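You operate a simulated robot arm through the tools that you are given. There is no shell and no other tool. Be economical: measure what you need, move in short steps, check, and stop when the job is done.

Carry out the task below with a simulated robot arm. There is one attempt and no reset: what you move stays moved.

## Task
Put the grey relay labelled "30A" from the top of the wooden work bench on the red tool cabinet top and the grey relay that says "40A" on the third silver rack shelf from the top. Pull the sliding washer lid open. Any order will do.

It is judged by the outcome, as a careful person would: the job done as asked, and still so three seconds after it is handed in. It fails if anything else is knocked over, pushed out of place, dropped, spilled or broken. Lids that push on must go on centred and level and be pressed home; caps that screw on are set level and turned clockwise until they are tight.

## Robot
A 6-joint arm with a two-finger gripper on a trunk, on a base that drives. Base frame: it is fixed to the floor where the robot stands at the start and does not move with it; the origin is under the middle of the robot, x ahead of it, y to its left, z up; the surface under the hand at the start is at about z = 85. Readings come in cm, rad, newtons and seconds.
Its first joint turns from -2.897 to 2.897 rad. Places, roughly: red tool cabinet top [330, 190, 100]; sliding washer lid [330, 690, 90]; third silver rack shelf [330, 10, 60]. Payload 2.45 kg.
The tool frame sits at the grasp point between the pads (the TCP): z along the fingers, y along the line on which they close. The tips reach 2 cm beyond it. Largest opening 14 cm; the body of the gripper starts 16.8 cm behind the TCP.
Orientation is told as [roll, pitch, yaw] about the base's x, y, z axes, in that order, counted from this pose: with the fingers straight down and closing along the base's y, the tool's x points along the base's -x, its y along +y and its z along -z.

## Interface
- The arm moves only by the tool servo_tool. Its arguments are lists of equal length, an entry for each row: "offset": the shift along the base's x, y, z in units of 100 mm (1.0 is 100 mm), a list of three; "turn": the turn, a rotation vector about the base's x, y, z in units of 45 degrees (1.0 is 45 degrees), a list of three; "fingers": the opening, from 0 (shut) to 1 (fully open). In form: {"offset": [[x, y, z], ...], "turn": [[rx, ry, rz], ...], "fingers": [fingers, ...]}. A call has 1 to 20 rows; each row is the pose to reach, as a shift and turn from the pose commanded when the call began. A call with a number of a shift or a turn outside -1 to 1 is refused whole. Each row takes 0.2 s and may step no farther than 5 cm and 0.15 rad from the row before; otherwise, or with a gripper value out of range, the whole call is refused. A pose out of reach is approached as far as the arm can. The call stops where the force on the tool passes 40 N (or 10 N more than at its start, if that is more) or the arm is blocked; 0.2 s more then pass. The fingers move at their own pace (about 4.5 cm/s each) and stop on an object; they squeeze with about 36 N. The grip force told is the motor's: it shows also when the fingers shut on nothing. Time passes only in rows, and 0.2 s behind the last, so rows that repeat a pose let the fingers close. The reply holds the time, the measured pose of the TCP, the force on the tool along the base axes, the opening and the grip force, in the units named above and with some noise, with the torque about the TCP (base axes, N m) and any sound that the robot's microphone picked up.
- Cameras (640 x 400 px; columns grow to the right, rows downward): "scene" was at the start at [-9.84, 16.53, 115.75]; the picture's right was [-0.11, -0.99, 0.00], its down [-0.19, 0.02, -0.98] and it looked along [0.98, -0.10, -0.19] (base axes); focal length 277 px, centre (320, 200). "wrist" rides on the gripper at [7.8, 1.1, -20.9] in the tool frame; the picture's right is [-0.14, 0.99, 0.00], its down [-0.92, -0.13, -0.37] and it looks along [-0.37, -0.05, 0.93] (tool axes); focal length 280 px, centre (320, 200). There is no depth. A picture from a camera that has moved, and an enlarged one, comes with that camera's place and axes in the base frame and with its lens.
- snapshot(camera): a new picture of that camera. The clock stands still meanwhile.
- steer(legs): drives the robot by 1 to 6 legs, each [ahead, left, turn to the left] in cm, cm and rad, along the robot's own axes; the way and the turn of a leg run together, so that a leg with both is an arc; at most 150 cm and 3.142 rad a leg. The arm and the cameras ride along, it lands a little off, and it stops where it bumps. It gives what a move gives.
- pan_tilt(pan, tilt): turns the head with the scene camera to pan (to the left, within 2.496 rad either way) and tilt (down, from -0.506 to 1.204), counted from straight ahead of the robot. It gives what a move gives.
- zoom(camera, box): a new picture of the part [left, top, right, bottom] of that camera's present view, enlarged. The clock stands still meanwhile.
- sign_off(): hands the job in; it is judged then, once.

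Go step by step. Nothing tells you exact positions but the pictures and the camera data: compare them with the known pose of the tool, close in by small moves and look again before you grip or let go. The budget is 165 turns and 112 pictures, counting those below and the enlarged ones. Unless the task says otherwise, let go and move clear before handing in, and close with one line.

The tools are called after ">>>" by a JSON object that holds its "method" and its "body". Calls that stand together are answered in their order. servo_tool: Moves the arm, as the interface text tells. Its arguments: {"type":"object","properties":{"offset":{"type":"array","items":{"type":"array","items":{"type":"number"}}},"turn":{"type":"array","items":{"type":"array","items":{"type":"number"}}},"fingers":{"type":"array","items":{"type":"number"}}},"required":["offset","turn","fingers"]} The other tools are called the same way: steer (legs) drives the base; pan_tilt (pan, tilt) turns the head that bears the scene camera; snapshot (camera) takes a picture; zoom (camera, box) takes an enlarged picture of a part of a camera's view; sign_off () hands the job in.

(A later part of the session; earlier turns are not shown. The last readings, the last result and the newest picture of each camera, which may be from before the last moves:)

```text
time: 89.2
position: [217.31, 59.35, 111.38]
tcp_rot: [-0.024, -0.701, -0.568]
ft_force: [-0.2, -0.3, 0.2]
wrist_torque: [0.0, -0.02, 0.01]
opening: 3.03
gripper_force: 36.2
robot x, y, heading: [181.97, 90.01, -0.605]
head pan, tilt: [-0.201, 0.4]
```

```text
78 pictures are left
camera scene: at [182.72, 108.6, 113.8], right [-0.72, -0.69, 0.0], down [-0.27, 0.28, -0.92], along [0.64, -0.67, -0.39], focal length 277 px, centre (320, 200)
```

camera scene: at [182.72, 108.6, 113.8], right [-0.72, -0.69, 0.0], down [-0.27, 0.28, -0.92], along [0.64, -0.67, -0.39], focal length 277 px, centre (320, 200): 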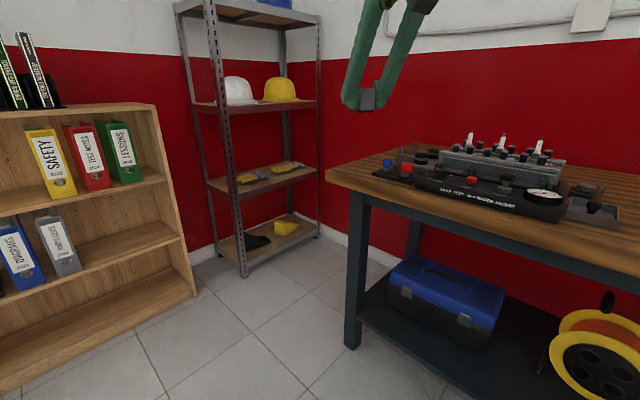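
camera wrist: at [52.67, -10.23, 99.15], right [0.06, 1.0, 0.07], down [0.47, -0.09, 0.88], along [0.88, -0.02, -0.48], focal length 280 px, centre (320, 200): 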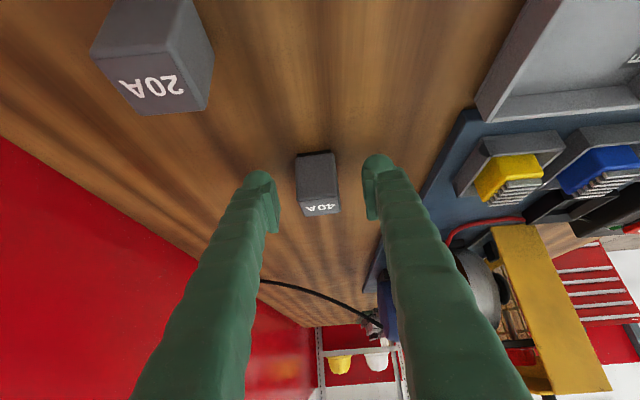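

Turn right to -1.05 first, then drive into the corner spot around (275, 80).

>>> {"method": "steer", "body": {"legs": [[0, 0, -0.44], [27, 38, 0]]}}

>>> {"method": "pan_tilt", "body": {"pan": 0.1, "tilt": 0.6}}

>>> {"method": "snapshot", "body": {"camera": "scene"}}

```text
time: 93.3
position: [247.22, 42.98, 111.45]
tcp_rot: [-0.022, -0.7, -1.01]
ft_force: [0.1, 0.2, 0.2]
wrist_torque: [-0.01, 0.02, -0.01]
opening: 3.02
gripper_force: 36.6
robot x, y, heading: [228.09, 85.5, -1.046]
head pan, tilt: [-0.201, 0.4]
```

```text
time: 94.1
position: [247.19, 42.94, 111.16]
tcp_rot: [-0.023, -0.7, -1.009]
ft_force: [0.3, -1.0, -0.3]
wrist_torque: [0.02, -0.02, 0.01]
opening: 3.03
gripper_force: 36.2
robot x, y, heading: [228.25, 85.84, -1.044]
head pan, tilt: [0.099, 0.6]
```

```text
77 pictures are left
camera scene: at [238.95, 103.8, 111.99], right [-0.81, -0.58, 0.0], down [-0.33, 0.46, -0.83], along [0.48, -0.67, -0.56], focal length 277 px, centre (320, 200)
```

scene: 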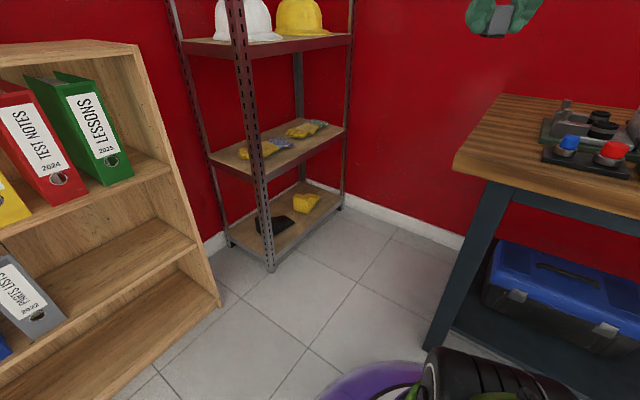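

Rack front is x≈318, third shelf top z≈55.5; bench corner at about (247, 40). I move the rest of the way in.

>>> {"method": "steer", "body": {"legs": [[27, 38.5, 0]]}}

>>> {"method": "snapshot", "body": {"camera": "scene"}}

>>> {"method": "snapshot", "body": {"camera": "wrist"}}

```text
time: 96.9
position: [294.43, 39.29, 111.42]
tcp_rot: [-0.024, -0.7, -1.003]
ft_force: [-0.1, 0.2, -0.1]
wrist_torque: [-0.02, 0.01, -0.01]
opening: 3.04
gripper_force: 36.5
robot x, y, heading: [275.24, 81.96, -1.045]
head pan, tilt: [0.099, 0.6]
```

```text
76 pictures are left
camera scene: at [285.96, 99.99, 111.98], right [-0.81, -0.59, 0.0], down [-0.33, 0.46, -0.83], along [0.49, -0.67, -0.56], focal length 277 px, centre (320, 200)
```

scene: 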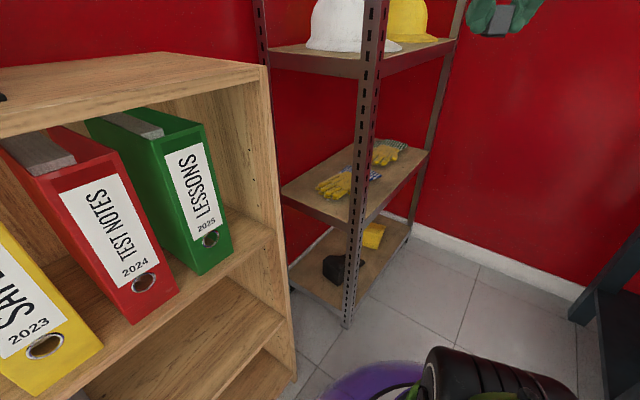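

```text
75 pictures are left
camera wrist: at [285.41, 56.47, 122.23], right [0.9, 0.43, 0.07], down [0.15, -0.46, 0.88], along [0.41, -0.78, -0.48], focal length 280 px, centre (320, 200)
```

wrist: 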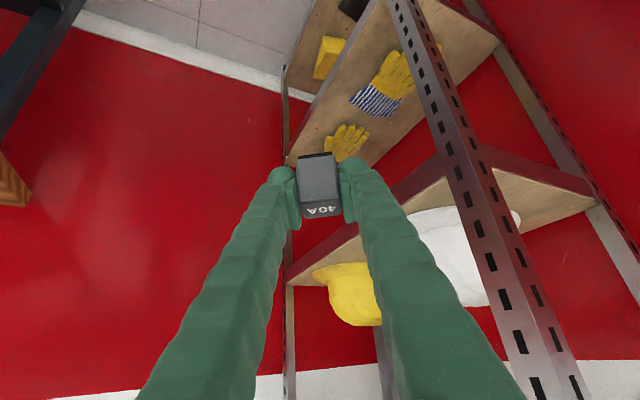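

I'll lower the arm in front of the rack while yawing the tool to face it squarely.

>>> {"method": "servo_tool", "body": {"offset": [[0, -0.25, -0.2], [0, -0.5, -0.4], [0, -0.75, -0.7], [0, -1.0, -1.0]], "turn": [[0, 0, 0.17], [0, 0, 0.34], [0, 0, 0.51], [0, 0, 0.68]], "fingers": [0, 0, 0, 0]}}

>>> {"method": "servo_tool", "body": {"offset": [[0, -0.25, -0.3], [0, -0.5, -0.6], [0, -0.75, -0.8], [0, -1.0, -1.0]], "turn": [[0, 0, 0.15], [0, 0, 0.3], [0, 0, 0.4], [0, 0, 0.5]], "fingers": [0, 0, 0, 0]}}

>>> {"method": "snapshot", "body": {"camera": "wrist"}}

>>> {"method": "snapshot", "body": {"camera": "scene"}}

```text
time: 97.9
position: [294.64, 29.08, 101.25]
tcp_rot: [-0.024, -0.699, -0.467]
ft_force: [0.5, -0.4, 0.9]
wrist_torque: [-0.02, 0.02, -0.06]
opening: 3.04
gripper_force: 36.0
robot x, y, heading: [275.64, 81.8, -1.045]
head pan, tilt: [0.099, 0.6]
```

```text
time: 98.9
position: [294.62, 19.2, 91.33]
tcp_rot: [-0.021, -0.7, -0.074]
ft_force: [-0.3, -0.1, -1.0]
wrist_torque: [-0.01, 0.01, -0.04]
opening: 3.04
gripper_force: 37.0
robot x, y, heading: [275.22, 82.27, -1.041]
head pan, tilt: [0.099, 0.6]
```

```text
74 pictures are left
camera wrist: at [275.32, 22.23, 102.18], right [0.19, 0.98, 0.07], down [0.46, -0.15, 0.88], along [0.87, -0.14, -0.48], focal length 280 px, centre (320, 200)
```

wrist: 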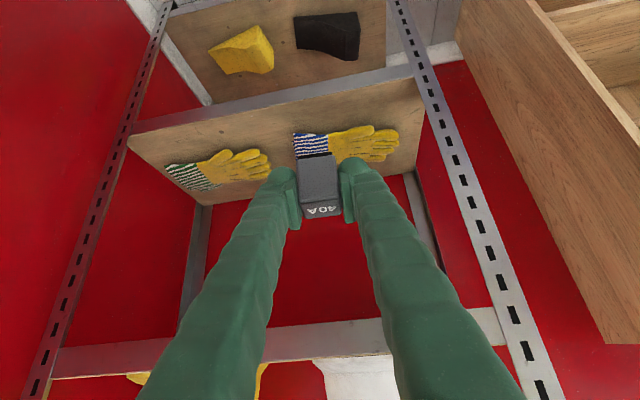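

```text
73 pictures are left
camera scene: at [285.96, 100.01, 111.98], right [-0.81, -0.59, 0.0], down [-0.33, 0.46, -0.83], along [0.49, -0.67, -0.56], focal length 277 px, centre (320, 200)
```

scene: 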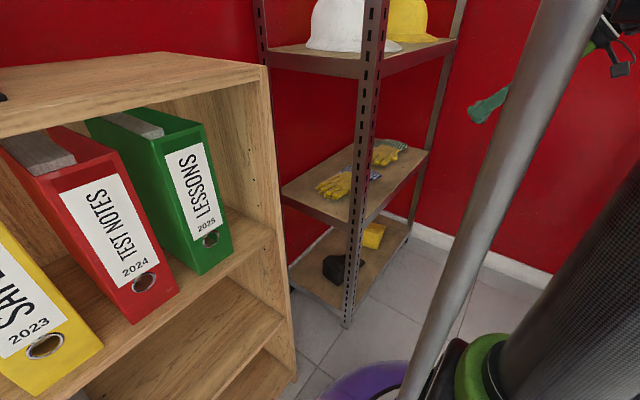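

Zoom the wrist view to pin the shelf edge and free spot.

>>> {"method": "zoom", "body": {"camera": "wrist", "box": [120, 50, 440, 210]}}

```text
2.00 times, centred on (280, 130) of wrist
camera zoom: at [275.32, 22.23, 102.18], right [0.19, 0.98, 0.07], down [0.46, -0.15, 0.88], along [0.87, -0.14, -0.48], focal length 561 px, centre (400, 340)
```

zoom: 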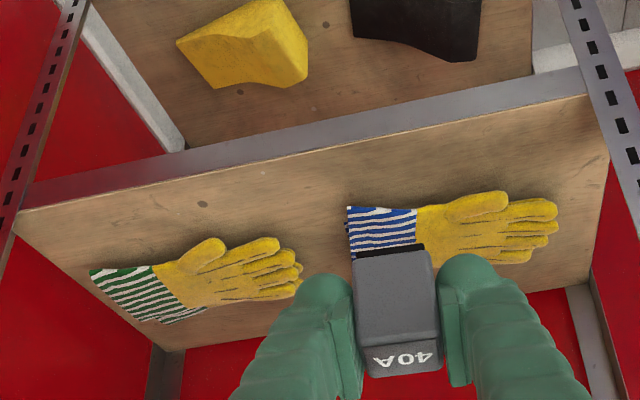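

Shelf top z≈54, front edge x≈318; the free spot is (325, 1), between and in front of the gloves. I lower in front of the rack first.

>>> {"method": "servo_tool", "body": {"offset": [[0, -0.25, -0.3], [0, -0.5, -0.6], [0, -0.75, -0.8], [0, -1.0, -1.0]], "turn": [[0, 0, 0.03], [0, 0, 0.06], [0, 0, 0.08], [0, 0, 0.09]], "fingers": [0, 0, 0, 0]}}

>>> {"method": "servo_tool", "body": {"offset": [[0, -0.25, -0.35], [0, -0.5, -0.7], [0, -0.75, -1.0], [0, -0.82, -1.0]], "turn": [[0, 0, 0], [0, 0, 0], [0, 0, 0], [0, 0, 0]], "fingers": [0, 0, 0, 0]}}

>>> {"method": "servo_tool", "body": {"offset": [[0, 0, -0.35], [0.2, 0, -0.5], [0.5, 0, -0.5], [0.9, 0, -0.5]], "turn": [[0, 0, 0], [0, 0, 0], [0, 0, 0], [0, 0, 0]], "fingers": [0, 0, 0, 0]}}

>>> {"method": "snapshot", "body": {"camera": "wrist"}}

```text
time: 99.9
position: [294.56, 9.13, 81.42]
tcp_rot: [-0.022, -0.7, -0.005]
ft_force: [0.1, -0.4, -0.2]
wrist_torque: [-0.05, 0.02, -0.04]
opening: 3.05
gripper_force: 36.1
robot x, y, heading: [275.34, 82.15, -1.036]
head pan, tilt: [0.099, 0.6]
```

```text
time: 100.9
position: [294.39, 0.97, 71.2]
tcp_rot: [-0.023, -0.7, -0.005]
ft_force: [0.5, 0.5, -1.0]
wrist_torque: [-0.01, 0.0, 0.03]
opening: 3.04
gripper_force: 36.4
robot x, y, heading: [275.27, 82.1, -1.035]
head pan, tilt: [0.099, 0.6]
```

```text
time: 101.9
position: [303.36, 0.92, 66.3]
tcp_rot: [-0.021, -0.697, -0.008]
ft_force: [-0.7, 1.0, -1.1]
wrist_torque: [-0.01, -0.04, 0.0]
opening: 3.03
gripper_force: 35.7
robot x, y, heading: [275.51, 81.47, -1.041]
head pan, tilt: [0.099, 0.6]
```

```text
71 pictures are left
camera wrist: at [284.02, 2.67, 77.24], right [0.13, 0.99, 0.07], down [0.47, -0.12, 0.88], along [0.88, -0.08, -0.48], focal length 280 px, centre (320, 200)
```

wrist: 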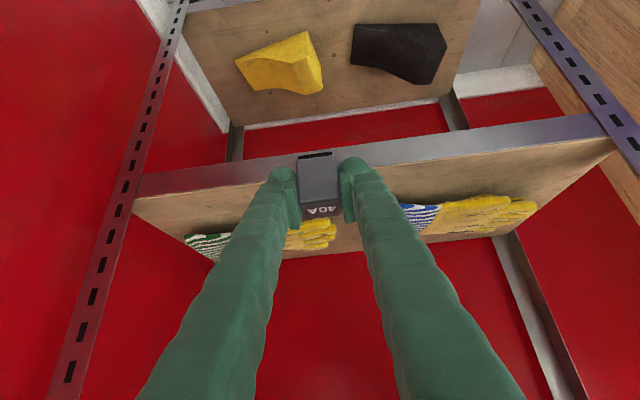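

Edge height confirmed ≈55. Move in above the shelf.

>>> {"method": "servo_tool", "body": {"offset": [[0.4, 0, 0], [0.8, 0, 0], [1.0, 0, 0]], "turn": [[0, 0, 0], [0, 0, 0], [0, 0, 0]], "fingers": [0, 0, 0]}}

>>> {"method": "servo_tool", "body": {"offset": [[0.4, 0, 0], [0.8, 0, 0], [1.0, 0, 0], [1.0, 0, -0.2]], "turn": [[0, 0, 0], [0, 0, 0], [0, 0, 0], [0, 0, 0]], "fingers": [0, 0, 0, 0]}}

>>> {"method": "snapshot", "body": {"camera": "wrist"}}

>>> {"method": "pan_tilt", "body": {"pan": 0.0, "tilt": 0.4}}

>>> {"method": "snapshot", "body": {"camera": "scene"}}

```text
time: 102.7
position: [313.4, 1.14, 66.28]
tcp_rot: [-0.023, -0.7, -0.006]
ft_force: [-0.1, -0.9, 0.5]
wrist_torque: [-0.01, 0.0, 0.03]
opening: 3.04
gripper_force: 36.0
robot x, y, heading: [275.31, 82.24, -1.039]
head pan, tilt: [0.099, 0.6]
```

```text
time: 103.7
position: [323.72, 1.0, 64.29]
tcp_rot: [-0.02, -0.698, -0.005]
ft_force: [-0.1, 0.2, -0.9]
wrist_torque: [0.02, 0.0, 0.0]
opening: 3.04
gripper_force: 35.9
robot x, y, heading: [275.2, 81.94, -1.039]
head pan, tilt: [0.099, 0.6]
```

```text
70 pictures are left
camera wrist: at [304.26, 2.74, 75.17], right [0.13, 0.99, 0.07], down [0.47, -0.12, 0.88], along [0.88, -0.08, -0.48], focal length 280 px, centre (320, 200)
```

wrist: 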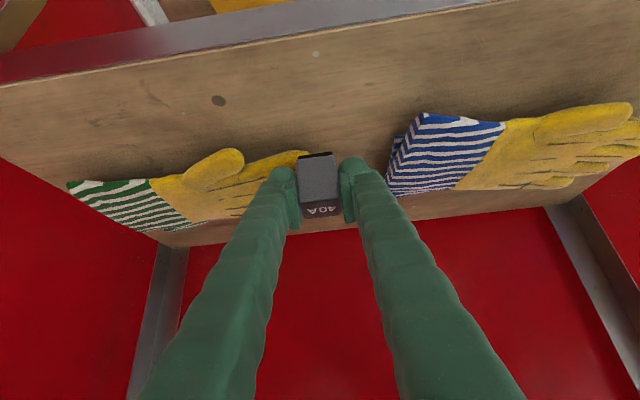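

```text
time: 104.4
position: [323.75, 0.97, 64.19]
tcp_rot: [-0.022, -0.697, -0.005]
ft_force: [-0.3, 0.3, -0.4]
wrist_torque: [-0.01, -0.01, -0.01]
opening: 3.03
gripper_force: 35.8
robot x, y, heading: [275.24, 81.76, -1.042]
head pan, tilt: [0.0, 0.4]
```

```text
69 pictures are left
camera scene: at [285.45, 99.12, 113.81], right [-0.86, -0.51, 0.0], down [-0.2, 0.34, -0.92], along [0.47, -0.79, -0.39], focal length 277 px, centre (320, 200)
```

scene: 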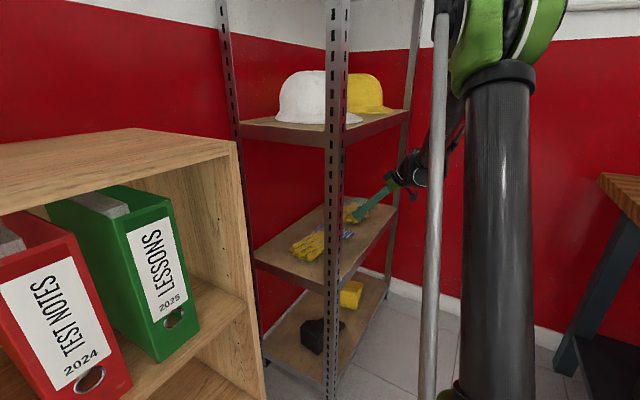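

The spot between the gloves is clear. Shift slightly and lower gently.

>>> {"method": "servo_tool", "body": {"offset": [[-0.04, 0.12, -0.1], [-0.04, 0.12, -0.25], [-0.04, 0.12, -0.4], [-0.04, 0.12, -0.48]], "turn": [[0, 0, 0], [0, 0, 0], [0, 0, 0], [0, 0, 0]], "fingers": [0, 0, 0, 0]}}

>>> {"method": "zoom", "body": {"camera": "wrist", "box": [160, 80, 480, 280]}}

```text
time: 105.4
position: [323.2, 2.26, 59.57]
tcp_rot: [-0.023, -0.699, -0.005]
ft_force: [-0.4, -0.6, 17.7]
wrist_torque: [0.24, 0.02, 0.01]
opening: 3.02
gripper_force: 36.2
robot x, y, heading: [275.43, 81.96, -1.044]
head pan, tilt: [0.0, 0.4]
```

```text
2.00 times, centred on (320, 180) of wrist
camera zoom: at [303.75, 3.92, 70.46], right [0.13, 0.99, 0.07], down [0.46, -0.12, 0.88], along [0.88, -0.08, -0.47], focal length 561 px, centre (320, 240)
```

zoom: 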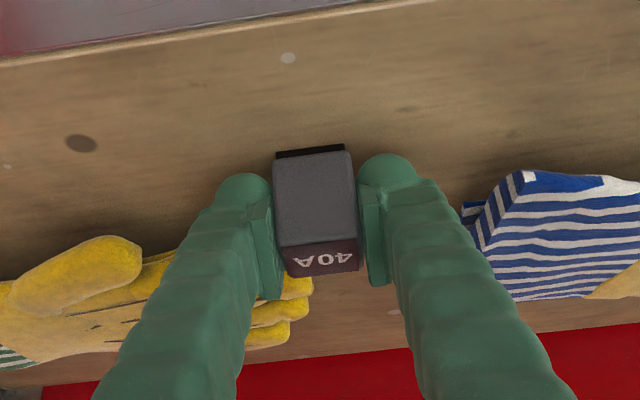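

Contact (17.7 N up) at z≈59.5. Ease off 1 mm, open, and withdraw back along the tool axis.

>>> {"method": "servo_tool", "body": {"offset": [[0, 0, 0.01], [0, 0, 0.01], [0, 0, 0.01], [0, 0, 0.01], [0, 0, 0.01], [-0.2, 0, 0.24], [-0.45, 0, 0.54], [-0.65, 0, 0.78]], "turn": [[0, 0, 0], [0, 0, 0], [0, 0, 0], [0, 0, 0], [0, 0, 0], [0, 0, 0], [0, 0, 0], [0, 0, 0]], "fingers": [0, 0.38, 0.38, 0.38, 0.38, 0.38, 0.38, 0.38]}}

>>> {"method": "snapshot", "body": {"camera": "wrist"}}

```text
time: 107.2
position: [316.7, 2.18, 67.43]
tcp_rot: [-0.021, -0.698, -0.006]
ft_force: [0.3, 0.3, -0.1]
wrist_torque: [0.02, 0.01, 0.0]
opening: 5.32
gripper_force: 0.1
robot x, y, heading: [275.64, 81.89, -1.04]
head pan, tilt: [0.0, 0.4]
```

```text
67 pictures are left
camera wrist: at [297.3, 3.86, 78.26], right [0.12, 0.99, 0.07], down [0.47, -0.12, 0.88], along [0.88, -0.08, -0.48], focal length 280 px, centre (320, 200)
```

wrist: 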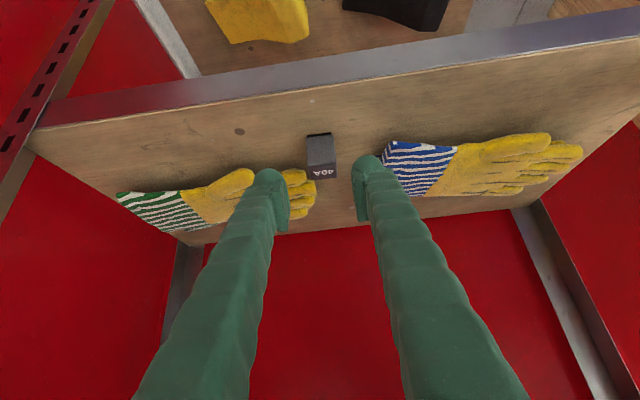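

The 40A relay stands on the third shelf. Withdraw the arm by the same way back.

>>> {"method": "servo_tool", "body": {"offset": [[-0.4, 0, 0.05], [-0.8, 0, 0.1], [-1.0, 0, 0.1]], "turn": [[0, 0, 0], [0, 0, 0], [0, 0, 0]], "fingers": [0.38, 0.38, 0.38]}}

>>> {"method": "servo_tool", "body": {"offset": [[-0.4, 0, 0.1], [-0.8, 0, 0.3], [-1.0, 0, 0.6], [-1.0, 0, 1.0]], "turn": [[0, 0, 0], [0, 0, 0], [0, 0, 0], [0, 0, 0]], "fingers": [0.38, 0.38, 0.38, 0.38]}}

>>> {"method": "servo_tool", "body": {"offset": [[0, 0.25, 0.3], [0, 0.5, 0.6], [0, 0.75, 0.8], [0, 1.0, 1.0]], "turn": [[0, 0, -0.15], [0, 0, -0.3], [0, 0, -0.4], [0, 0, -0.5]], "fingers": [0.38, 0.38, 0.38, 0.38]}}

>>> {"method": "servo_tool", "body": {"offset": [[0, 0.25, 0.3], [0, 0.5, 0.6], [0, 0.75, 0.8], [0, 1.0, 1.0]], "turn": [[0, 0, -0.15], [0, 0, -0.3], [0, 0, -0.4], [0, 0, -0.5]], "fingers": [0.38, 0.38, 0.38, 0.38]}}

>>> {"method": "servo_tool", "body": {"offset": [[0, 0.25, 0.3], [0, 0.5, 0.6], [0, 0.75, 0.8], [0, 1.0, 1.0]], "turn": [[0, 0, -0.1], [0, 0, -0.2], [0, 0, -0.3], [0, 0, -0.3]], "fingers": [0.38, 0.38, 0.38, 0.38]}}

>>> {"method": "snapshot", "body": {"camera": "scene"}}

```text
time: 108.0
position: [306.53, 2.17, 68.33]
tcp_rot: [-0.022, -0.699, -0.007]
ft_force: [-0.1, 0.0, -1.2]
wrist_torque: [0.03, 0.03, 0.03]
opening: 5.32
gripper_force: 0.1
robot x, y, heading: [275.22, 81.74, -1.039]
head pan, tilt: [0.0, 0.4]
```

```text
time: 109.0
position: [296.57, 2.25, 78.48]
tcp_rot: [-0.02, -0.698, -0.008]
ft_force: [-0.1, -0.9, 0.5]
wrist_torque: [0.02, -0.02, 0.01]
opening: 5.32
gripper_force: 0.1
robot x, y, heading: [275.24, 81.68, -1.044]
head pan, tilt: [0.0, 0.4]
```

```text
time: 110.0
position: [296.57, 12.18, 88.44]
tcp_rot: [-0.021, -0.7, -0.4]
ft_force: [0.0, 0.1, -0.7]
wrist_torque: [0.06, 0.0, 0.01]
opening: 5.36
gripper_force: 0.0
robot x, y, heading: [275.2, 82.25, -1.041]
head pan, tilt: [0.0, 0.4]
```

```text
time: 111.0
position: [296.82, 21.29, 98.83]
tcp_rot: [-0.024, -0.701, -0.793]
ft_force: [-0.2, 0.7, 0.5]
wrist_torque: [-0.01, -0.01, -0.01]
opening: 5.35
gripper_force: 0.0
robot x, y, heading: [275.38, 81.89, -1.037]
head pan, tilt: [0.0, 0.4]
```

```text
time: 112.0
position: [296.38, 32.73, 108.37]
tcp_rot: [-0.024, -0.7, -1.024]
ft_force: [-2.3, -2.3, -0.9]
wrist_torque: [0.18, -0.3, 0.3]
opening: 5.31
gripper_force: 0.1
robot x, y, heading: [274.91, 81.95, -1.041]
head pan, tilt: [0.0, 0.4]
```

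```text
66 pictures are left
camera scene: at [283.87, 98.74, 113.88], right [-0.93, -0.36, 0.0], down [-0.14, 0.35, -0.93], along [0.33, -0.86, -0.38], focal length 277 px, centre (320, 200)
```

scene: 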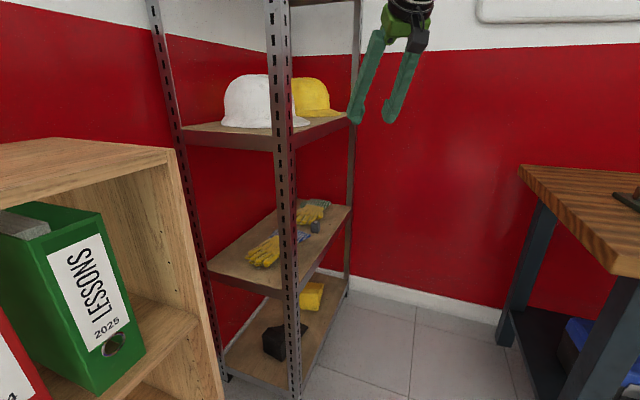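

The camera pose shifted unexpectedly and a small torque shows; something may be touching. I hold still and re-check.

>>> {"method": "servo_tool", "body": {"offset": [[0, 0, 0]], "turn": [[0, 0, 0]], "fingers": [0.38]}}

>>> {"method": "snapshot", "body": {"camera": "scene"}}

>>> {"method": "snapshot", "body": {"camera": "wrist"}}

```text
time: 112.4
position: [296.81, 32.43, 108.31]
tcp_rot: [-0.023, -0.701, -1.022]
ft_force: [0.3, 0.5, 0.9]
wrist_torque: [-0.02, -0.01, 0.01]
opening: 5.33
gripper_force: 0.2
robot x, y, heading: [275.31, 81.89, -1.042]
head pan, tilt: [0.0, 0.4]
```

```text
65 pictures are left
camera scene: at [284.35, 98.61, 113.62], right [-0.92, -0.39, 0.0], down [-0.16, 0.38, -0.91], along [0.35, -0.84, -0.41], focal length 277 px, centre (320, 200)
```

scene: 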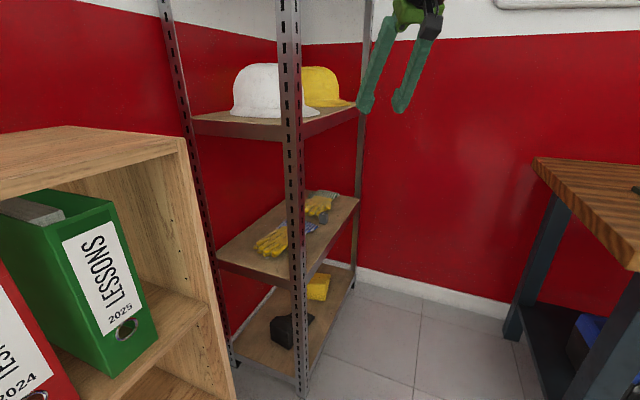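

```text
64 pictures are left
camera wrist: at [288.12, 49.78, 119.15], right [0.91, 0.41, 0.07], down [0.14, -0.46, 0.88], along [0.4, -0.79, -0.48], focal length 280 px, centre (320, 200)
```

wrist: 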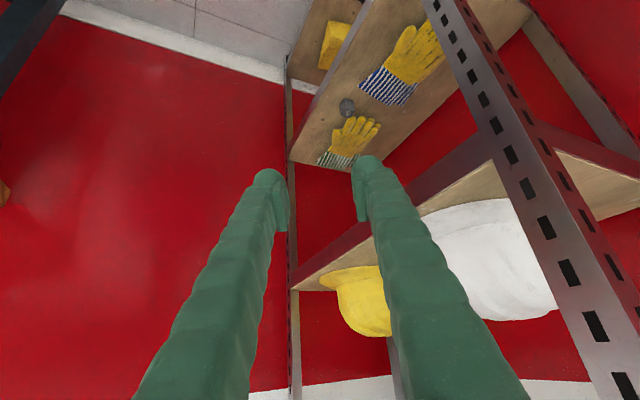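

The elbow merely nudged the head, which is swinging back. Check the relay on the shelf, then drive out.

>>> {"method": "zoom", "body": {"camera": "wrist", "box": [280, 0, 440, 180]}}

>>> {"method": "steer", "body": {"legs": [[-27, -38.5, 0], [-60, 0, 0]]}}

>>> {"method": "pan_tilt", "body": {"pan": 0.1, "tilt": 0.3}}

>>> {"method": "snapshot", "body": {"camera": "scene"}}

```text
2.22 times, centred on (360, 90) of wrist
camera zoom: at [288.12, 49.78, 119.15], right [0.91, 0.41, 0.07], down [0.14, -0.46, 0.88], along [0.4, -0.79, -0.48], focal length 623 px, centre (231, 444)
```

zoom: 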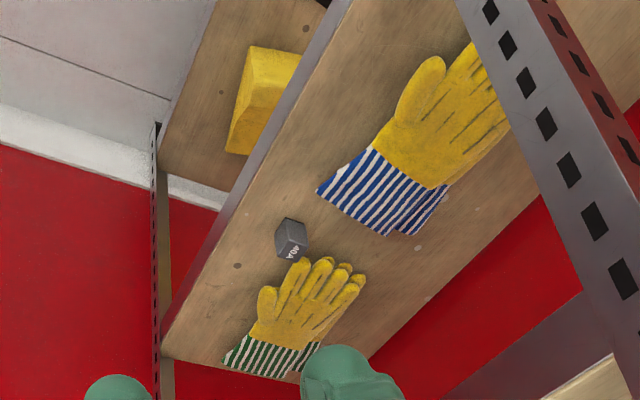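

```text
time: 118.2
position: [219.86, 87.76, 108.39]
tcp_rot: [-0.023, -0.702, -1.021]
ft_force: [0.8, 0.5, -0.1]
wrist_torque: [-0.02, 0.0, 0.0]
opening: 5.33
gripper_force: 0.0
robot x, y, heading: [198.11, 137.15, -1.042]
head pan, tilt: [0.0, 0.4]
```

```text
time: 118.9
position: [219.94, 87.7, 108.42]
tcp_rot: [-0.021, -0.7, -1.019]
ft_force: [-0.1, 0.0, -0.9]
wrist_torque: [0.0, 0.0, -0.01]
opening: 5.29
gripper_force: 0.0
robot x, y, heading: [198.0, 137.24, -1.036]
head pan, tilt: [0.099, 0.3]
```

```text
62 pictures are left
camera scene: at [207.95, 154.22, 114.61], right [-0.88, -0.47, 0.0], down [-0.14, 0.27, -0.95], along [0.45, -0.84, -0.31], focal length 277 px, centre (320, 200)
```

scene: 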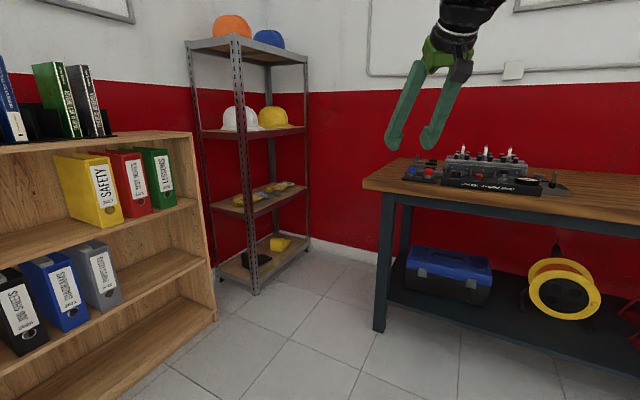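

Relay two is upright on the third shelf. Now turn toward the washer and look.

>>> {"method": "steer", "body": {"legs": [[0, 0, 2.3]]}}

>>> {"method": "pan_tilt", "body": {"pan": 0.0, "tilt": 0.2}}

>>> {"method": "snapshot", "body": {"camera": "scene"}}

```text
time: 124.7
position: [220.84, 186.34, 108.29]
tcp_rot: [-0.023, -0.7, 1.279]
ft_force: [-0.1, -0.8, 1.0]
wrist_torque: [-0.01, 0.03, 0.03]
opening: 5.34
gripper_force: 0.1
robot x, y, heading: [198.12, 137.45, 1.257]
head pan, tilt: [0.099, 0.3]
```

```text
time: 125.4
position: [220.94, 186.31, 108.25]
tcp_rot: [-0.024, -0.699, 1.276]
ft_force: [0.4, 0.1, 0.9]
wrist_torque: [0.05, -0.02, 0.01]
opening: 5.31
gripper_force: 0.1
robot x, y, heading: [198.15, 137.39, 1.259]
head pan, tilt: [0.0, 0.201]
```

```text
61 pictures are left
camera scene: at [178.29, 133.44, 115.69], right [0.96, -0.28, 0.0], down [-0.06, -0.19, -0.98], along [0.28, 0.94, -0.2], focal length 277 px, centre (320, 200)
```

scene: 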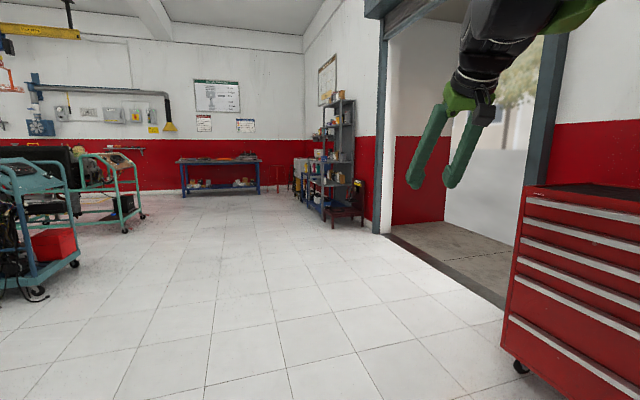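

>>> {"method": "zoom", "body": {"camera": "scene", "box": [150, 80, 410, 240]}}

>>> {"method": "zoom", "body": {"camera": "scene", "box": [280, 110, 400, 240]}}

```text
2.46 times, centred on (280, 160) of scene
camera zoom: at [178.29, 133.44, 115.69], right [0.96, -0.28, 0.0], down [-0.06, -0.19, -0.98], along [0.28, 0.94, -0.2], focal length 682 px, centre (418, 298)
```

zoom: 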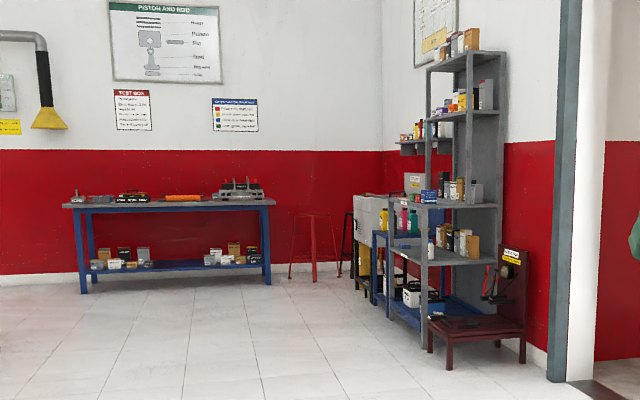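

```text
3.08 times, centred on (340, 175) of scene
camera zoom: at [178.29, 133.44, 115.69], right [0.96, -0.28, 0.0], down [-0.06, -0.19, -0.98], along [0.28, 0.94, -0.2], focal length 852 px, centre (258, 277)
```

zoom: 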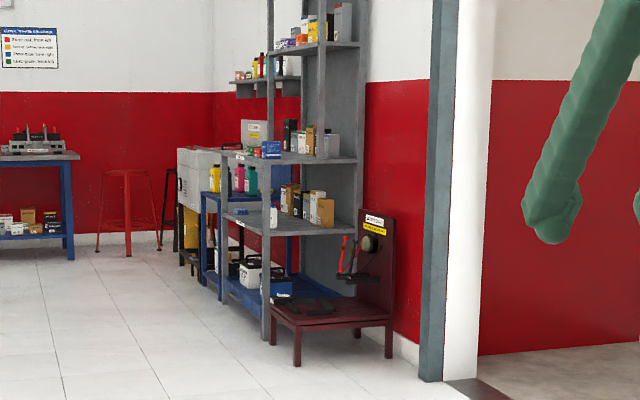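

The washer is the grey box past the shelves by the right wall. Drive up the open floor.

>>> {"method": "steer", "body": {"legs": [[0, 0, 0.313], [150, 0, 0], [150, 0, 0], [140, 0, 0], [0, 0, -0.7]]}}

>>> {"method": "snapshot", "body": {"camera": "scene"}}

```text
time: 149.3
position: [237.25, 613.65, 108.32]
tcp_rot: [-0.022, -0.7, 0.882]
ft_force: [0.7, -0.3, -0.9]
wrist_torque: [-0.02, 0.02, 0.01]
opening: 5.31
gripper_force: 0.1
robot x, y, heading: [197.56, 577.1, 0.861]
head pan, tilt: [0.0, 0.201]
```

```text
58 pictures are left
camera scene: at [177.8, 581.17, 115.69], right [0.77, -0.64, 0.0], down [-0.13, -0.15, -0.98], along [0.63, 0.75, -0.2], focal length 277 px, centre (320, 200)
```

scene: 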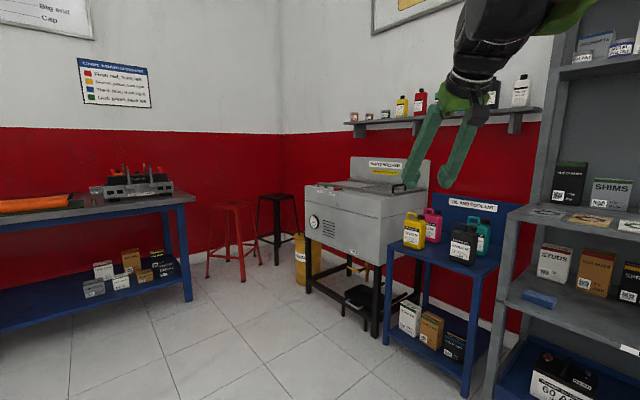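

>>> {"method": "zoom", "body": {"camera": "scene", "box": [290, 150, 450, 270]}}

```text
3.33 times, centred on (370, 210) of scene
camera zoom: at [177.8, 581.17, 115.69], right [0.77, -0.64, 0.0], down [-0.13, -0.15, -0.98], along [0.63, 0.75, -0.2], focal length 924 px, centre (153, 167)
```

zoom: 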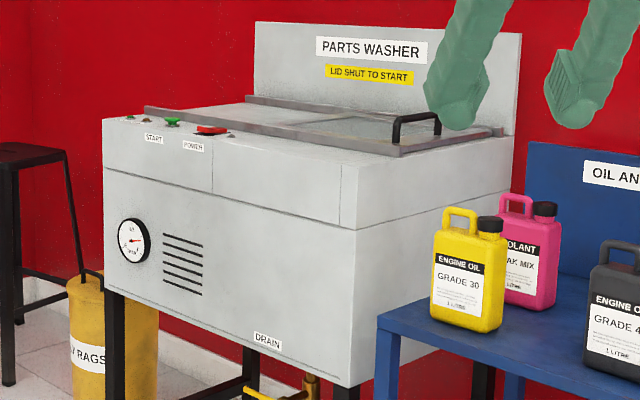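

The washer lid has a bar handle at its right (-y) end near (303, 666, 93), with rails along y. I drive square to it and look from above.

>>> {"method": "steer", "body": {"legs": [[0, 0, -0.861], [0, 95, 0], [30, 0, 0]]}}

>>> {"method": "servo_tool", "body": {"offset": [[0, 0, 0.2], [0, 0, 0.5], [0, 0, 0.7], [0, 0, 0.9], [0, 0, 1.0], [0, 0, 1.0]], "turn": [[0, 0.18, 0], [0, 0.36, 0], [0, 0.54, 0], [0, 0.72, 0], [0, 0.89, 0], [0, 0.89, 0]], "fingers": [0.4, 0.4, 0.4, 0.4, 0.4, 0.4]}}

>>> {"method": "pan_tilt", "body": {"pan": -0.1, "tilt": 0.35}}

>>> {"method": "snapshot", "body": {"camera": "scene"}}

>>> {"method": "snapshot", "body": {"camera": "wrist"}}

```text
time: 158.1
position: [281.03, 665.18, 108.42]
tcp_rot: [-0.022, -0.7, 0.017]
ft_force: [-0.1, 0.6, 0.1]
wrist_torque: [0.0, 0.03, -0.02]
opening: 5.31
gripper_force: 0.0
robot x, y, heading: [226.93, 671.5, -0.001]
head pan, tilt: [0.0, 0.201]
```

```text
time: 159.5
position: [280.95, 665.14, 118.36]
tcp_rot: [-0.011, 0.001, 0.014]
ft_force: [-0.7, 0.3, -0.5]
wrist_torque: [0.01, -0.04, 0.03]
opening: 5.61
gripper_force: 0.1
robot x, y, heading: [227.41, 671.92, 0.005]
head pan, tilt: [0.0, 0.201]
```

```text
time: 160.2
position: [281.01, 665.08, 118.35]
tcp_rot: [-0.01, 0.0, 0.015]
ft_force: [-0.2, -0.1, -0.2]
wrist_torque: [-0.02, 0.0, 0.03]
opening: 5.58
gripper_force: 0.0
robot x, y, heading: [227.46, 671.42, -0.002]
head pan, tilt: [-0.099, 0.351]
```

```text
56 pictures are left
camera scene: at [217.57, 688.29, 114.27], right [-0.1, -0.99, 0.0], down [-0.34, 0.03, -0.94], along [0.93, -0.09, -0.34], focal length 277 px, centre (320, 200)
```

scene: 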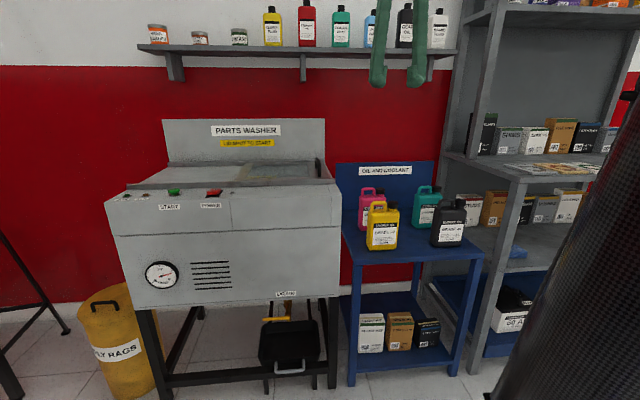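

```text
55 pictures are left
camera wrist: at [273.19, 666.38, 139.16], right [0.12, 0.99, -0.01], down [0.92, -0.11, 0.37], along [0.37, -0.06, -0.93], focal length 280 px, centre (320, 200)
```

wrist: 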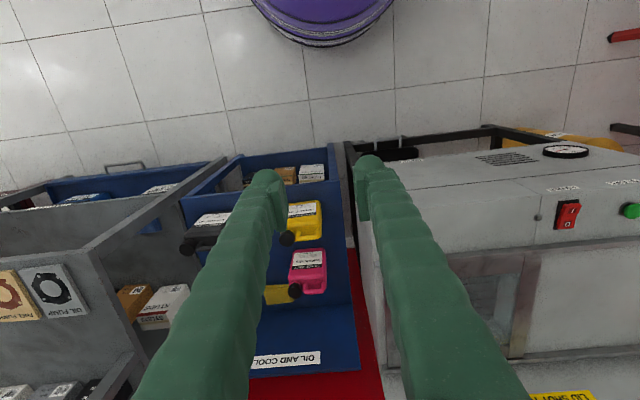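

The washer spans y≈674–735. I strafe left to view its top.

>>> {"method": "steer", "body": {"legs": [[0, 30, 0]]}}

>>> {"method": "snapshot", "body": {"camera": "wrist"}}

>>> {"method": "snapshot", "body": {"camera": "scene"}}

```text
time: 162.2
position: [281.14, 695.17, 118.34]
tcp_rot: [-0.011, 0.001, 0.011]
ft_force: [0.0, -0.3, 0.1]
wrist_torque: [0.01, 0.01, 0.06]
opening: 5.61
gripper_force: 0.1
robot x, y, heading: [227.7, 701.36, -0.006]
head pan, tilt: [-0.099, 0.351]
```

```text
54 pictures are left
camera wrist: at [273.27, 696.31, 139.16], right [0.13, 0.99, -0.01], down [0.92, -0.11, 0.37], along [0.37, -0.06, -0.93], focal length 280 px, centre (320, 200)
```

wrist: 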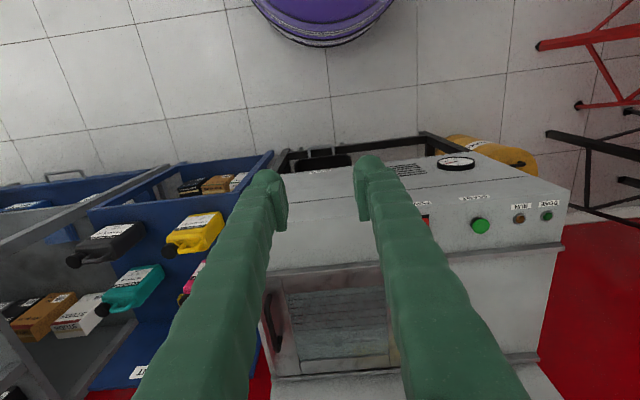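

```text
53 pictures are left
camera scene: at [217.73, 718.42, 114.26], right [-0.1, -0.99, 0.0], down [-0.34, 0.04, -0.94], along [0.93, -0.1, -0.34], focal length 277 px, centre (320, 200)
```

scene: 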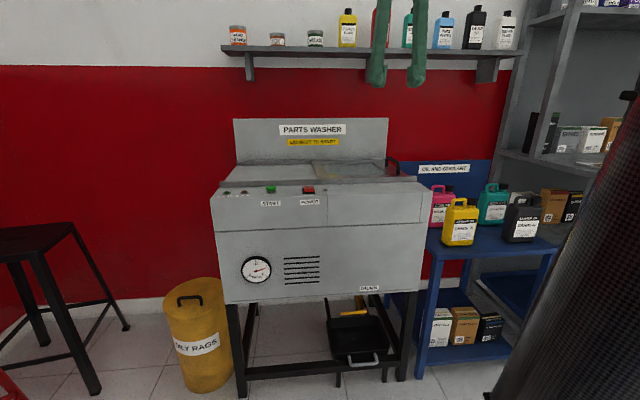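

Zoom on the lid and rails.

>>> {"method": "servo_tool", "body": {"offset": [[0, 0.4, 0], [0, 0.8, 0], [0, 1.0, 0]], "turn": [[0, 0, 0], [0, 0, 0], [0, 0, 0]], "fingers": [1, 1, 1]}}

>>> {"method": "zoom", "body": {"camera": "wrist", "box": [140, 160, 500, 400]}}

>>> {"method": "zoom", "body": {"camera": "scene", "box": [200, 110, 440, 230]}}

```text
time: 163.1
position: [281.08, 705.06, 118.37]
tcp_rot: [-0.011, 0.001, 0.009]
ft_force: [0.9, -0.3, -0.1]
wrist_torque: [0.01, 0.03, 0.0]
opening: 12.67
gripper_force: 0.0
robot x, y, heading: [227.61, 701.59, -0.004]
head pan, tilt: [-0.099, 0.351]
```

```text
1.67 times, centred on (320, 280) of wrist
camera zoom: at [273.29, 706.25, 139.13], right [0.13, 0.99, -0.01], down [0.92, -0.12, 0.37], along [0.37, -0.06, -0.93], focal length 467 px, centre (320, 67)
```

zoom: 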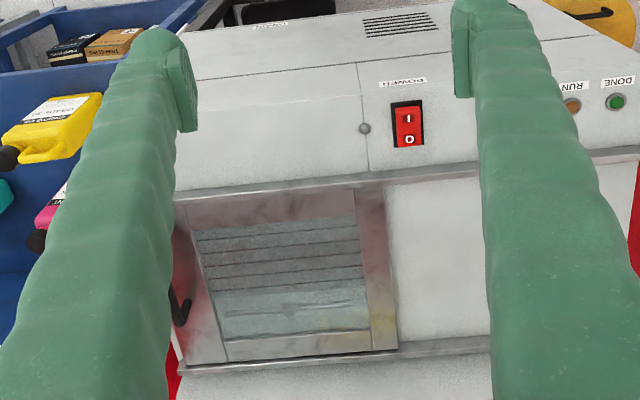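

```text
2.67 times, centred on (320, 170) of scene
camera zoom: at [217.73, 718.42, 114.26], right [-0.1, -0.99, 0.0], down [-0.34, 0.04, -0.94], along [0.93, -0.1, -0.34], focal length 739 px, centre (320, 280)
```

zoom: 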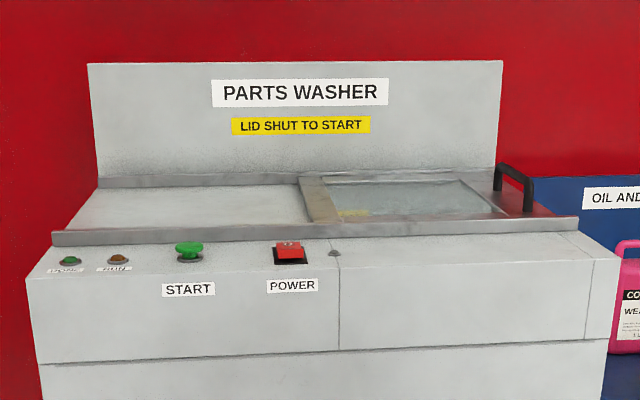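

Lid is at the right end and slides left (+y) on the rails. I bring the gripper over the handle for a precise look.

>>> {"method": "servo_tool", "body": {"offset": [[0.2, -0.4, 0], [0.4, -0.8, 0], [0.5, -1.0, 0]], "turn": [[0, 0, 0], [0, 0, 0], [0.01, 0, 0]], "fingers": [1, 1, 1]}}

>>> {"method": "servo_tool", "body": {"offset": [[0.2, -0.4, 0], [0.4, -0.8, 0], [0.5, -1.0, 0]], "turn": [[0, 0, 0], [0, 0, 0], [0, 0, 0]], "fingers": [1, 1, 1]}}

>>> {"method": "servo_tool", "body": {"offset": [[0.2, -0.4, 0], [0.4, -0.6, 0]], "turn": [[0, 0, 0], [0, 0, 0]], "fingers": [1, 1]}}

>>> {"method": "snapshot", "body": {"camera": "wrist"}}

```text
time: 163.8
position: [286.23, 695.02, 118.44]
tcp_rot: [-0.003, 0.0, 0.012]
ft_force: [-0.8, 0.7, 0.3]
wrist_torque: [-0.01, -0.02, -0.01]
opening: 14.02
gripper_force: 0.0
robot x, y, heading: [227.5, 701.99, -0.01]
head pan, tilt: [-0.099, 0.351]
```

```text
time: 164.7
position: [291.17, 685.01, 118.34]
tcp_rot: [-0.003, 0.0, 0.01]
ft_force: [0.4, -0.1, -0.2]
wrist_torque: [-0.02, -0.06, 0.02]
opening: 14.01
gripper_force: 0.0
robot x, y, heading: [227.5, 701.85, -0.001]
head pan, tilt: [-0.099, 0.351]
```

```text
time: 165.2
position: [295.13, 679.02, 118.51]
tcp_rot: [-0.002, 0.0, 0.01]
ft_force: [-0.7, 0.4, 0.1]
wrist_torque: [-0.04, -0.05, 0.01]
opening: 13.99
gripper_force: 0.0
robot x, y, heading: [227.26, 702.0, -0.003]
head pan, tilt: [-0.099, 0.351]
```

```text
50 pictures are left
camera wrist: at [287.3, 680.14, 139.23], right [0.13, 0.99, 0.0], down [0.92, -0.12, 0.37], along [0.37, -0.05, -0.93], focal length 280 px, centre (320, 200)
```

wrist: 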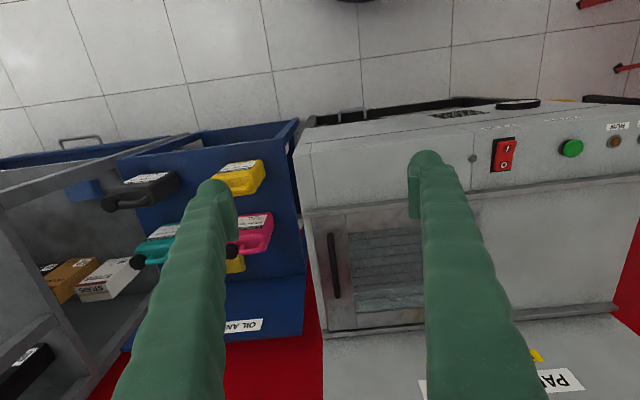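

>>> {"method": "zoom", "body": {"camera": "wrist", "box": [290, 190, 450, 350]}}

```text
2.50 times, centred on (370, 270) of wrist
camera zoom: at [287.3, 680.14, 139.23], right [0.13, 0.99, 0.0], down [0.92, -0.12, 0.37], along [0.37, -0.05, -0.93], focal length 701 px, centre (195, 25)
```

zoom: 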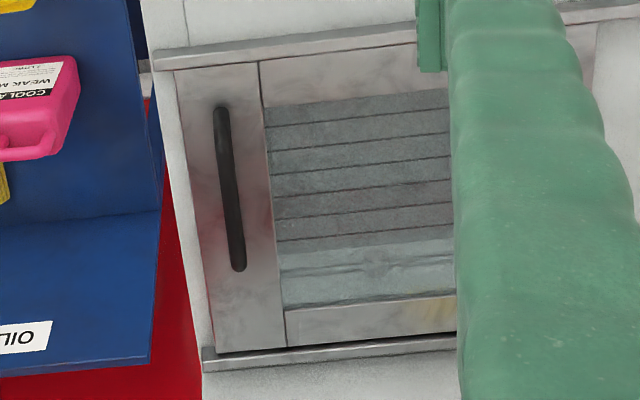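

Handle bar: x 314–328, y≈678.5, top z≈92.5. I shift the base 8 cm ahead and 12 cm right for better reach.

>>> {"method": "steer", "body": {"legs": [[8, -12, 0]]}}

>>> {"method": "servo_tool", "body": {"offset": [[0.3, 0.3, 0], [0.6, 0.6, 0], [0.9, 0.9, 0], [0.95, 1.0, -0.3]], "turn": [[0, 0, 0], [0, 0, 0], [0, 0, 0], [0, 0, 0]], "fingers": [0.5, 0.5, 0.5, 0.5]}}

```text
time: 166.6
position: [303.06, 666.86, 118.34]
tcp_rot: [-0.004, 0.001, 0.009]
ft_force: [-0.2, 0.4, 0.4]
wrist_torque: [0.02, 0.0, 0.0]
opening: 14.0
gripper_force: 0.1
robot x, y, heading: [235.58, 689.32, -0.009]
head pan, tilt: [-0.099, 0.351]
```

```text
time: 167.6
position: [312.44, 676.97, 115.55]
tcp_rot: [-0.003, 0.002, 0.009]
ft_force: [-0.5, 0.0, 0.1]
wrist_torque: [0.02, -0.01, -0.01]
opening: 7.01
gripper_force: 0.0
robot x, y, heading: [235.41, 689.4, -0.003]
head pan, tilt: [-0.099, 0.351]
```

>>> {"method": "servo_tool", "body": {"offset": [[0.3, 0.1, -0.3], [0.6, 0.15, -0.6], [0.85, 0.15, -0.9], [0.85, 0.15, -1.0]], "turn": [[0, 0, 0], [0, 0, 0], [0, 0, 0], [0, 0, 0]], "fingers": [0.5, 0.5, 0.5, 0.5]}}

>>> {"method": "snapshot", "body": {"camera": "wrist"}}

>>> {"method": "zoom", "body": {"camera": "scene", "box": [240, 100, 440, 225]}}

```text
time: 168.6
position: [321.06, 678.56, 105.37]
tcp_rot: [-0.003, 0.0, 0.007]
ft_force: [-0.5, -0.3, 0.2]
wrist_torque: [0.02, -0.03, -0.04]
opening: 7.02
gripper_force: 0.0
robot x, y, heading: [235.22, 689.61, -0.005]
head pan, tilt: [-0.099, 0.351]
```

```text
48 pictures are left
camera wrist: at [313.19, 679.54, 126.22], right [0.13, 0.99, 0.0], down [0.92, -0.12, 0.37], along [0.37, -0.05, -0.93], focal length 280 px, centre (320, 200)
```

wrist: 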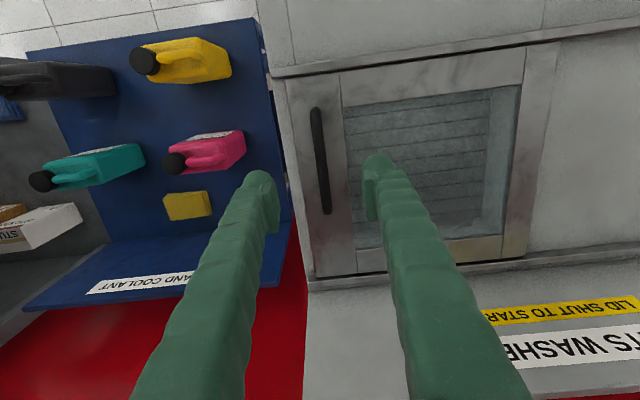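

```text
3.20 times, centred on (340, 162) of scene
camera zoom: at [225.71, 706.27, 114.26], right [-0.1, -0.99, 0.0], down [-0.34, 0.04, -0.94], along [0.93, -0.1, -0.34], focal length 887 px, centre (256, 320)
```

zoom: 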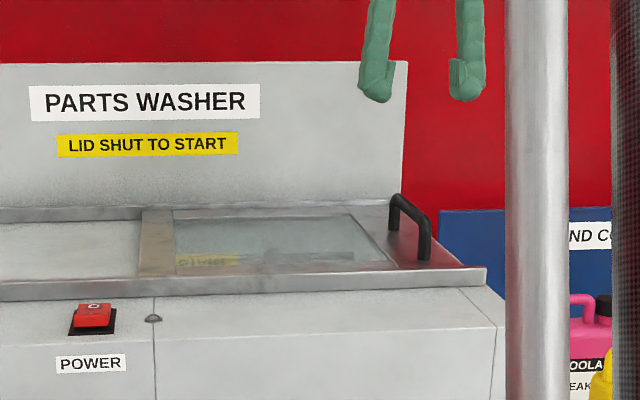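

Handle centre (322, 678.5), top z≈93, lid at z≈88. Descend to TCP z≈91.5.

>>> {"method": "servo_tool", "body": {"offset": [[0.1, 0, -0.4], [0.1, 0, -0.8], [0.1, 0, -1.0]], "turn": [[0, 0, 0], [0, 0, 0], [0, 0, 0]], "fingers": [0.45, 0.45, 0.45]}}

>>> {"method": "servo_tool", "body": {"offset": [[0, 0, -0.15], [0, 0, -0.28], [0, 0, -0.38]], "turn": [[0, 0, 0], [0, 0, 0], [0, 0, 0]], "fingers": [0.45, 0.45, 0.45]}}

>>> {"method": "zoom", "body": {"camera": "scene", "box": [240, 100, 440, 225]}}

>>> {"method": "snapshot", "body": {"camera": "wrist"}}

```text
time: 169.4
position: [321.96, 678.3, 95.26]
tcp_rot: [-0.002, 0.002, 0.008]
ft_force: [1.1, 0.0, -0.8]
wrist_torque: [0.01, -0.01, -0.05]
opening: 6.3
gripper_force: 0.1
robot x, y, heading: [235.58, 689.76, -0.003]
head pan, tilt: [-0.099, 0.351]
```

```text
time: 170.2
position: [322.06, 678.34, 91.56]
tcp_rot: [-0.004, 0.0, 0.008]
ft_force: [0.7, 1.0, -0.7]
wrist_torque: [0.03, 0.01, -0.01]
opening: 6.31
gripper_force: 0.1
robot x, y, heading: [235.43, 689.95, -0.002]
head pan, tilt: [-0.099, 0.351]
```

```text
3.20 times, centred on (340, 162) of scene
camera zoom: at [225.72, 706.27, 114.26], right [-0.1, -0.99, 0.0], down [-0.34, 0.04, -0.94], along [0.93, -0.1, -0.34], focal length 887 px, centre (256, 320)
```

zoom: 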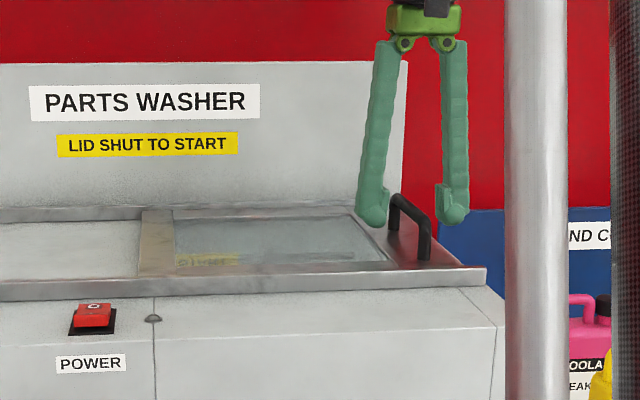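

```text
45 pictures are left
camera wrist: at [314.28, 679.45, 112.41], right [0.13, 0.99, 0.0], down [0.92, -0.12, 0.37], along [0.37, -0.05, -0.93], focal length 280 px, centre (320, 200)
```

wrist: 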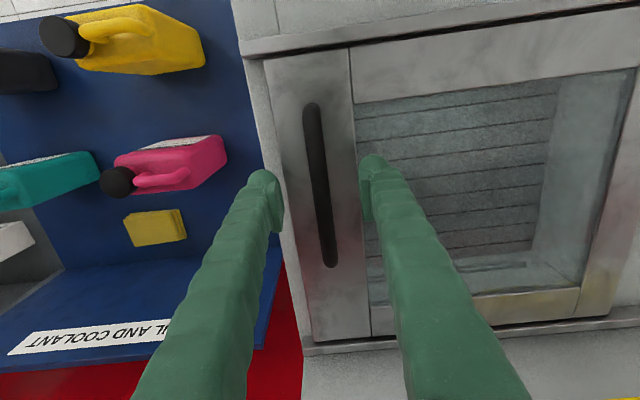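

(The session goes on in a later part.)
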